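You operate a simulated robot arm through the tools that you are given. There is no shell and no other tool. Be economical: measure what you need, move in short steps, check, and stop when the job is done.

Carry out the task below with a simulated robot arm. There is one attempt and no reset: what you move stays moved.

TASK
Press the yellow button two times.

It is judged by the outcome, as a careful person would: the job done as asked, and still so three seconds after it is handed in. It fails if anything else is knocked over, pushed out of place, dropped, spilled or broken.

THE ROBOT
A 6-joint arm with a two-finger parallel gripper, fixed in place. Base frame: the origin is at the foot of the arm, x ahead of it, y to its left, z up. Lengths are in m, angles in rad, forces in N, time in s.
Its first joint turns from -1.152 to 1.152 rad. Payload 2.1 kg.
Tool frame: the origin (TCP) lies between the finger pads and is the grasp point; the fingertips stand 0.03 m ahead of it; z points along the fingers, y is the line along which they close. The gripper opens to 0.094 m. The fingers are 0.028 m wide and 0.01 m thick; the gripper's body (0.05 by 0.096 m) begins 0.055 m behind the TCP.
Orientation is told as [roll, pitch, yaw] about the base's x, y, z axes, in that order, counted from this pose: with the fingers straight down and closing along the base's y, the tool's x points along the base's -x, its y along +y and its z along -z.

THE INTERFACE
- The arm moves only by the tool play_rows. Its argument "steps" is text: rows parted by semicolons, each of 7 numbers parted by spaces: the shift along the tool's x, y, z in m, then the turn, a rotation vector about the tool's x, y, z in rad, then the finger opening in m, from 0 to 0.094. In form: x y z ax ay az hand; .... A call has 1 to 10 rows; each row is the pose to reach, as a shift and turn from the pose commanded when the call began, along the tool's axes at that moment. A row lasts 0.2 s, in which the tool goes at most 0.05 m and 0.15 rad; a call with a longer step from one row to the next is refused whole, and so is a gripper value outside its range. A pose out of reach is approached as far as the arm can. The call stops where the force on the tool passes 40 N (or 10 N more than at its start, if that is more) or the arm is blocked; 0.2 s more then pass. The fingers move at their own pace (about 0.072 m/s each) and stop on an object; they squeeze with about 41 N. The grip force told is the motor's: it shows also when the fingers shut on nothing. Time passes only in rows, and 0.2 s behind the last, so rows that repeat a pose let the fingers close. It gives the time, the measured TCP pose, the force on the tool (base axes), the opening and the grip force at its end, in the units of the frame above (readings bear some noise).
- Cameras (640 x 400 px; columns grow to the right, rows downward): "scene" is fixed at [0.0715, -0.3827, 0.4982]; the picture's right is [0.62, -0.78, 0.00], its down [-0.34, -0.27, -0.90] and it looks along [0.71, 0.56, -0.43] (base axes); focal length 289 px, centre (320, 200). "wrist" rides on the gripper at [-0.037, 0, -0.058] in the tool frame; the picture's right is [0.00, -1.00, 0.00], its down [0.97, 0.00, -0.24] and it looks along [0.24, 0.00, 0.97] (tool axes); focal length 218 px, centre (320, 200).
- snapshot(camera): a new picture of that camera. No time passes.
- pixel_to_xyz(camera, pixels): for up to 12 pixels [column, row] of the newest picture of that camera ("zoom" is the newest enlarged one), the place [x, y, z] in the base frame of the surface seen there, good to about 0.002 m. No time passes.
- inspect(camera, box): a new picture of the part [left, top, right, bottom] of that camera's present view, enlarged. No time passes.
- finish_job(): hands the job in; it is judged then, once.

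Work in short steps. Measure before you move; look again where a grasp or a placing could have gone wrong, and mend it. You have 60 turns and 26 pictures in all, the two below and enlarged ones among them. Open the gripper and draw the arm clear of the work before you hand the job in, unless the task says otherwise; then end with one line.

The tools are called after "Request:" as name(argument=value, ...) on one line, values as JSON. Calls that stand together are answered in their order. play_rows: Moves the arm, as the interface text tells. Its arguments: {"type":"object","properties":{"steps":{"type":"string"}},"required":["steps"]} The other tools are called the same way: snapshot (camera) takes a picture; pixel_to_xyz (camera, pixels) gives the place of the surface under pixels of a picture; inspect (camera, box) takes an enlarged picture of a part of a camera's view; finish_job () hands the job in.

At the start:

```text
t: 0.0
eef_pos: [0.3412, 0.0181, 0.3973]
orientation: [0.001, -0.002, 0.0]
ft_force: [0.9, -0.4, -0.4]
opening: 0.0939
finger_force: 0.1
```

scene: 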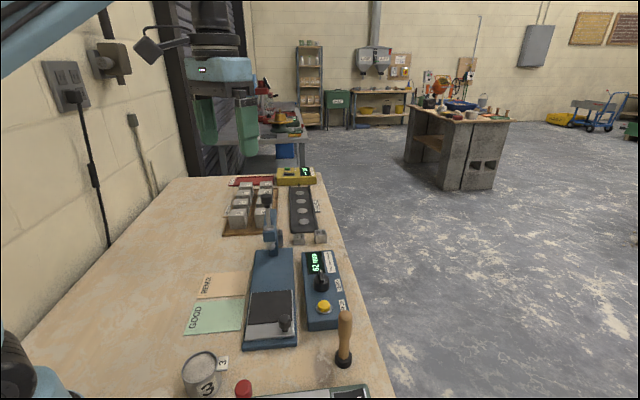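
wrist: 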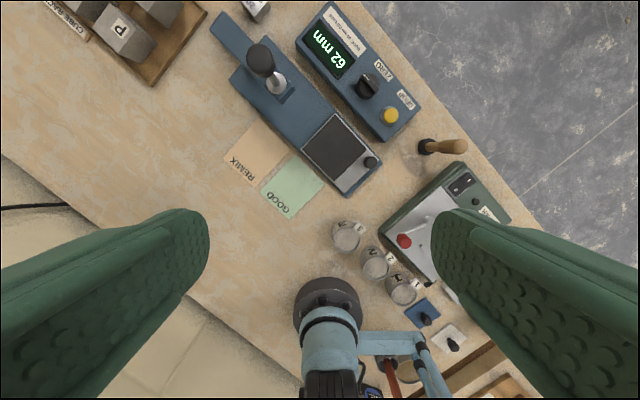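

The yellow button shows at scene (323,307) and wrist (390,116). I measure it and look at it closer.

Request:
inspect(camera="wrist", box=[290, 0, 490, 180])

Request:
pixel_to_xyz(camera="wrist", pixels=[[390, 116], [390, 112], [404, 126], [368, 86], [384, 137], [262, 60], [370, 162], [430, 146], [460, 147]])

Request:
inspect(camera="scene", box=[220, 220, 380, 380])

Request:
pixel_to_xyz(camera="scene", pixels=[[323, 303], [323, 310], [330, 318], [320, 277], [345, 315], [285, 322], [267, 200], [312, 322]])

```text
2.22 times, centred on (390, 90) of wrist
```

zoom: 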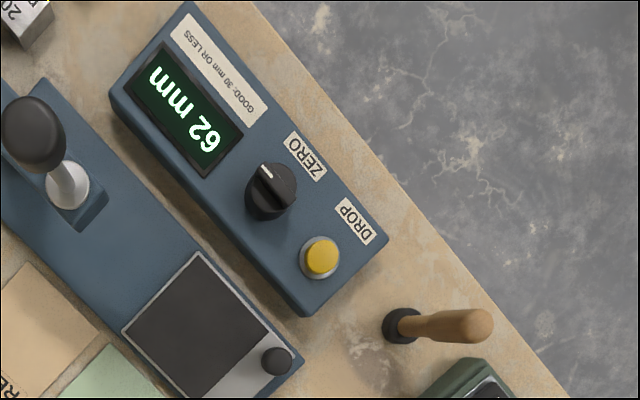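

```text
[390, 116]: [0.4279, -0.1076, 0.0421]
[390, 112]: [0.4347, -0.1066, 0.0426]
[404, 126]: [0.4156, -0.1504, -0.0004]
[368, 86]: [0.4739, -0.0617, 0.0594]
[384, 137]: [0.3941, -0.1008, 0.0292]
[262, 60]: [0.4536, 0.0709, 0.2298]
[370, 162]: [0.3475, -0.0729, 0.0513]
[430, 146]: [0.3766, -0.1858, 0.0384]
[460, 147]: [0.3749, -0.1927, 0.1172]
```

```text
2.50 times, centred on (300, 300) of scene
```

zoom: 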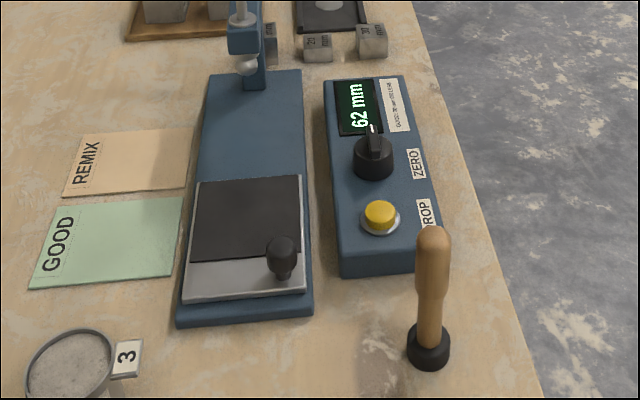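

```text
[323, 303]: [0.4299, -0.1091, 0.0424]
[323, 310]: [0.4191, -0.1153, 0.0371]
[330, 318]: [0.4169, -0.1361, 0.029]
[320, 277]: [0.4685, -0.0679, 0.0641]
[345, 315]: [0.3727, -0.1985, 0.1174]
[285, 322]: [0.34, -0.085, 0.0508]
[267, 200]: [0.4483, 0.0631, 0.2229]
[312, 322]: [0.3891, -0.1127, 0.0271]
```

Panel heights look odd (0.03–0.04), so I measure the table and the panel plane.

Request:
pixel_to_xyz(camera="wrist", pixels=[[390, 150], [200, 150], [420, 165], [410, 80], [330, 215], [338, 35], [372, 128], [400, 105], [380, 112], [393, 115], [365, 110], [385, 95]])

Request:
pixel_to_xyz(camera="zoom", pixels=[[380, 205], [380, 218], [370, 215], [390, 215], [350, 200], [350, 260], [400, 258], [372, 165], [375, 135], [345, 190], [430, 300], [285, 243]])

```text
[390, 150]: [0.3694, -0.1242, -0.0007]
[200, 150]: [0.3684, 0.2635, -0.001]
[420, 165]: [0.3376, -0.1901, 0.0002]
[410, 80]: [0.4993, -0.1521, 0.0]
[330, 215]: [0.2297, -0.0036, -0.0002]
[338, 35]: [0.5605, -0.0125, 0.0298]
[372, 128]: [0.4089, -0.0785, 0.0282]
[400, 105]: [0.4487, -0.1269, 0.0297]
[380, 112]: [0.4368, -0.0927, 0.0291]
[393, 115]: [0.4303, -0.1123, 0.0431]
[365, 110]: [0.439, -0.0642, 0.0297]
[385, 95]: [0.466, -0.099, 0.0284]
```

```text
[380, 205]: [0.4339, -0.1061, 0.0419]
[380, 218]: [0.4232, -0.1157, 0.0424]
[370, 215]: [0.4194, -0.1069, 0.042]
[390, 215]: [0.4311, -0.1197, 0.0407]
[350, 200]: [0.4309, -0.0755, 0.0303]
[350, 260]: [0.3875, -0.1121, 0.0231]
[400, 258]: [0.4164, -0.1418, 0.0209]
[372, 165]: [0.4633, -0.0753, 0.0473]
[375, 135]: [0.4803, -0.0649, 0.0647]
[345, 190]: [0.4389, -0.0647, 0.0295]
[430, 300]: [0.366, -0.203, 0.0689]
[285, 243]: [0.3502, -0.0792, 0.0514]
```

The table is at z≈0 by measurement, whatever the note says. The panel is at 0.0295 and the button top about (0.427, -0.111, 0.0425). I close the gripper, move over the button at height, then partly descend.

Request:
play_rows(steps="-0.0215 -0.032 0 0 0 0 0; -0.043 -0.0645 0 0 0 0 0; -0.0645 -0.097 0 0 0 0 0; -0.086 -0.129 0 0 0 0 0; -0.086 -0.129 0.045 0 0 0 0; -0.086 -0.129 0.09 0 0 0 0; -0.086 -0.129 0.135 0 0 0 0; -0.086 -0.129 0.18 0 0 0 0; -0.086 -0.129 0.22 0 0 0 0; -0.086 -0.129 0.22 0 0 0 0")

Request:
snapshot(camera="wrist")

Request:
snapshot(camera="scene")

```text
t: 2.2
eef_pos: [0.4229, -0.1119, 0.177]
orientation: [0.0, -0.002, 0.001]
ft_force: [-0.2, 0.1, 0.8]
opening: 0.0
finger_force: 31.5
out of reach, approached as far as the arm can: row 4
```

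```text
21 pictures are left
```

wrist: 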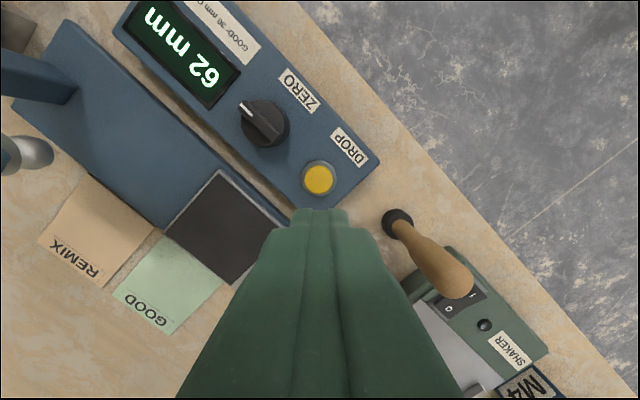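

```text
20 pictures are left
```

scene: 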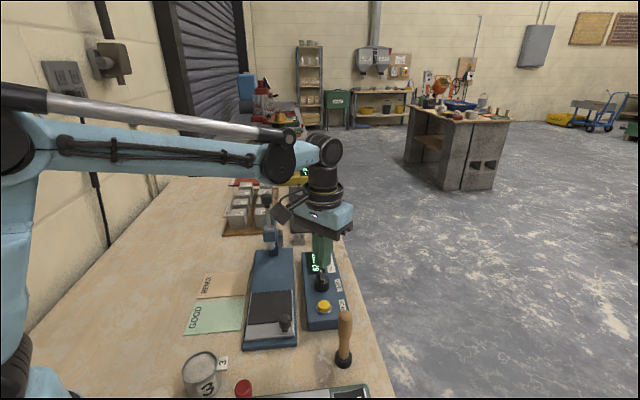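

The button is in clear view at wrist (319,178), so I remeasure from here.

Request:
pixel_to_xyz(camera="wrist", pixels=[[318, 177], [307, 178], [330, 178], [319, 168], [319, 189], [340, 190], [319, 214]])

```text
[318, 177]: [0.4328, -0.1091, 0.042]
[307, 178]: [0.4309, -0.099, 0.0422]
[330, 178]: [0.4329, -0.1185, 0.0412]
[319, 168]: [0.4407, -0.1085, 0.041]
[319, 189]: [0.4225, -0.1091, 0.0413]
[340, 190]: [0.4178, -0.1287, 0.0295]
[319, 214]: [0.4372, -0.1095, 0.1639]
```

Button centre is about (0.431, -0.109), and the TCP is at (0.423, -0.112). I correct that and descend to just above it (tip about 0.055).

Request:
play_rows(steps="-0.007 0.003 0.02 0 0 0 0; -0.007 0.003 0.05 0 0 0 0; -0.007 0.003 0.08 0 0 0 0; -0.007 0.003 0.092 0 0 0 0; -0.007 0.003 0.092 0 0 0 0")

Request:
inspect(camera="scene", box=[260, 230, 380, 350])

Request:
inspect(camera="wrist", box=[240, 120, 400, 240])

```text
t: 3.4
eef_pos: [0.4322, -0.1085, 0.0879]
orientation: [0.002, -0.002, 0.001]
ft_force: [0.7, 0.2, 0.5]
opening: 0.0
finger_force: 32.6
```

```text
3.33 times, centred on (320, 290) of scene
```

zoom: 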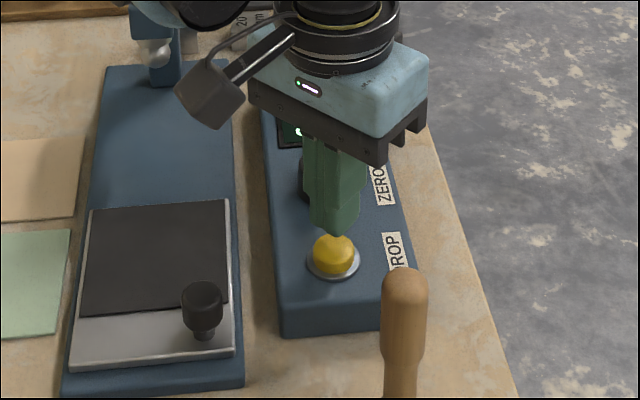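

```text
3.33 times, centred on (320, 180) of wrist
```

zoom: 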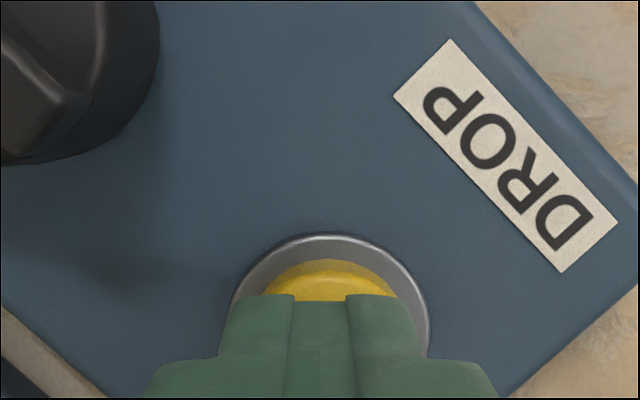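

The tip (z≈0.058) is centred over the cap. I lower slowly to touch and press, reading the force.

Request:
play_rows(steps="0 0 0.006 0 0 0 0; 0 0 0.012 0 0 0 0; 0 0 0.015 0 0 0 0; 0 0 0.017 0 0 0 0; 0 0 0.019 0 0 0 0; 0 0 0.0205 0 0 0 0")

Request:
inspect(camera="scene", box=[260, 230, 380, 350])

```text
t: 4.8
eef_pos: [0.4341, -0.1077, 0.0666]
orientation: [0.002, -0.001, 0.0]
ft_force: [-1.8, -1.2, 5.1]
opening: 0.0
finger_force: 33.0
```

```text
3.33 times, centred on (320, 290) of scene
```

zoom: 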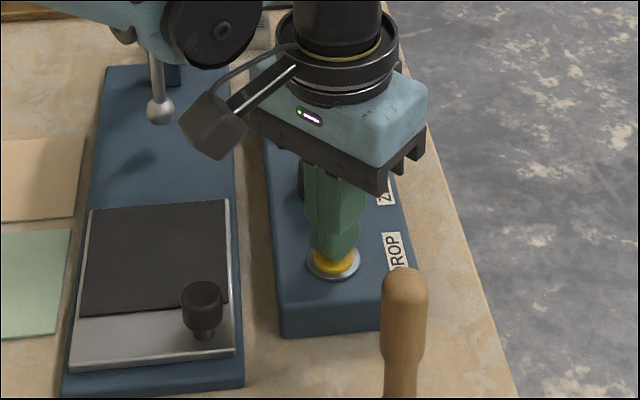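

The cap is going in at 5 N with the tip at 0.0366. I go on down a little towards the bottom of travel.

Request:
play_rows(steps="0 0 0.001 0 0 0 0; 0 0 0.002 0 0 0 0; 0 0 0.003 0 0 0 0; 0 0 0.003 0 0 0 0")

Request:
snapshot(camera="scene")

```text
t: 5.8
eef_pos: [0.4336, -0.1078, 0.0636]
orientation: [0.001, -0.003, 0.0]
ft_force: [5.9, -6.3, 21.2]
opening: 0.0
finger_force: 33.5
```

```text
16 pictures are left
```

scene: 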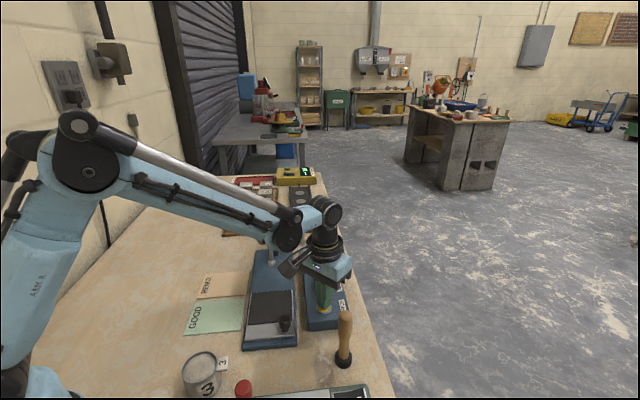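

Force jumped to 21 N with the tip at 0.0336, so the button is bottomed. I release fully and check it.

Request:
play_rows(steps="0 0 -0.01 0 0 0 0; 0 0 -0.02 0 0 0 0; 0 0 -0.025 0 0 0 0; 0 0 -0.025 0 0 0 0")

Request:
inspect(camera="scene", box=[260, 230, 380, 350])

Request:
snapshot(camera="wrist")

```text
t: 6.8
eef_pos: [0.4342, -0.1085, 0.0883]
orientation: [0.002, -0.003, 0.0]
ft_force: [-0.4, -0.5, -0.4]
opening: 0.0
finger_force: 33.0
```

```text
3.33 times, centred on (320, 290) of scene
```

zoom: 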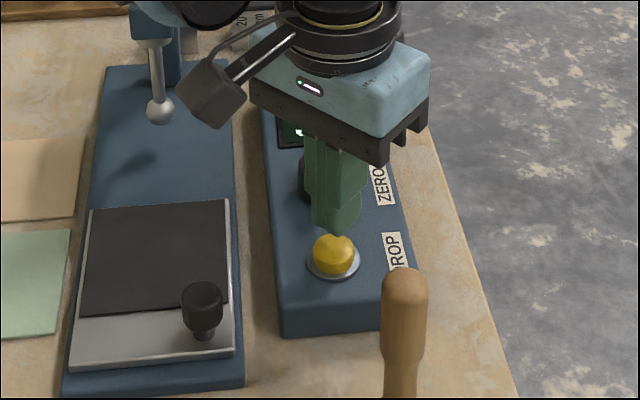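

```text
14 pictures are left
```

wrist: 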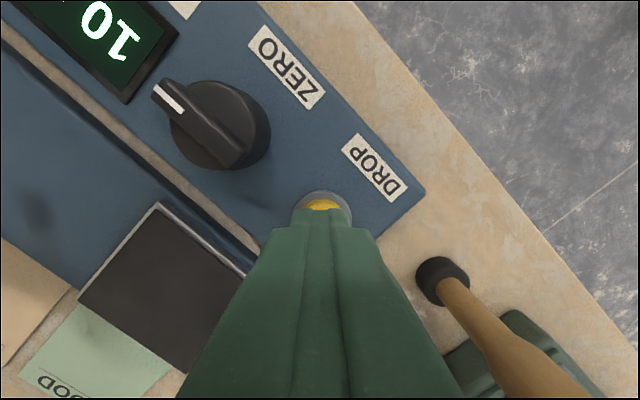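

The first press registered: the plunger dropped, the display changed from 62 to 10 and the cap sprang back. I press a second time the same way and release in the same call.

Request:
play_rows(steps="0 0 0.008 0 0 0 0; 0 0 0.014 0 0 0 0; 0 0 0.018 0 0 0 0; 0 0 0.022 0 0 0 0; 0 0 0.0245 0 0 0 0; 0 0 0.0245 0 0 0 0")

```text
t: 8.2
eef_pos: [0.4317, -0.1095, 0.0626]
orientation: [-0.002, -0.001, 0.002]
ft_force: [-2.2, -4.6, 25.0]
opening: 0.0001
finger_force: 33.2
```

The second press bottomed at 25 N. I release straight up and withdraw, opening the gripper once high.

Request:
play_rows(steps="0 0 -0.01 0 0 0 0; 0 0 -0.03 0 0 0 0; 0 0 -0.07 0 0 0 0; 0 0 -0.11 0 0 0 0; 0 0 -0.15 0 0 0 0; 0 0 -0.19 0 0 0 0; 0 0 -0.22 0 0 0 0.05; 0 0 -0.25 0 0 0 0.09; 0 0 -0.25 0 0 0 0.09; 0 0 -0.25 0 0 0 0.09")

Request:
snapshot(camera="scene")

Request:
snapshot(camera="wrist")

```text
t: 10.4
eef_pos: [0.434, -0.1076, 0.3134]
orientation: [0.003, -0.002, 0.0]
ft_force: [0.6, 0.6, -0.9]
opening: 0.0899
finger_force: 0.1
```

```text
13 pictures are left
```

scene: 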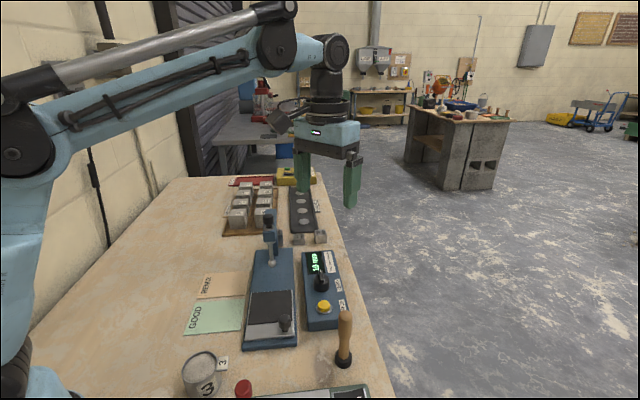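

```text
12 pictures are left
```

wrist: 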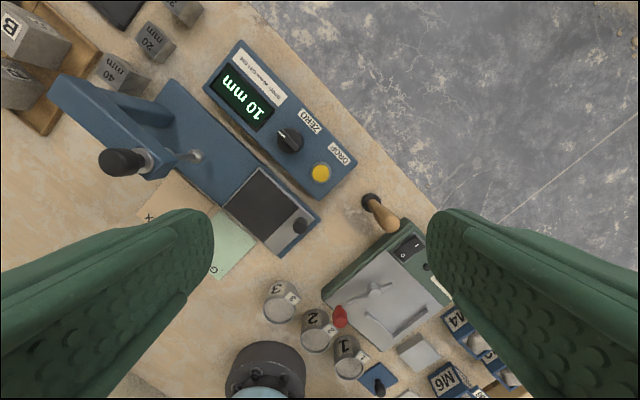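

Both presses went to the bottom and were fully released. Nothing else moved, and the arm is clear with the gripper open, so I hand in.

Request:
finish_job()

```text
The job is handed in.
```

I pressed the yellow button twice, down to its stop and fully released each time. The first press dropped the plunger and took the display from 62 to 10 mm; the second changed nothing I could see, but reached the same depth at 25 N.
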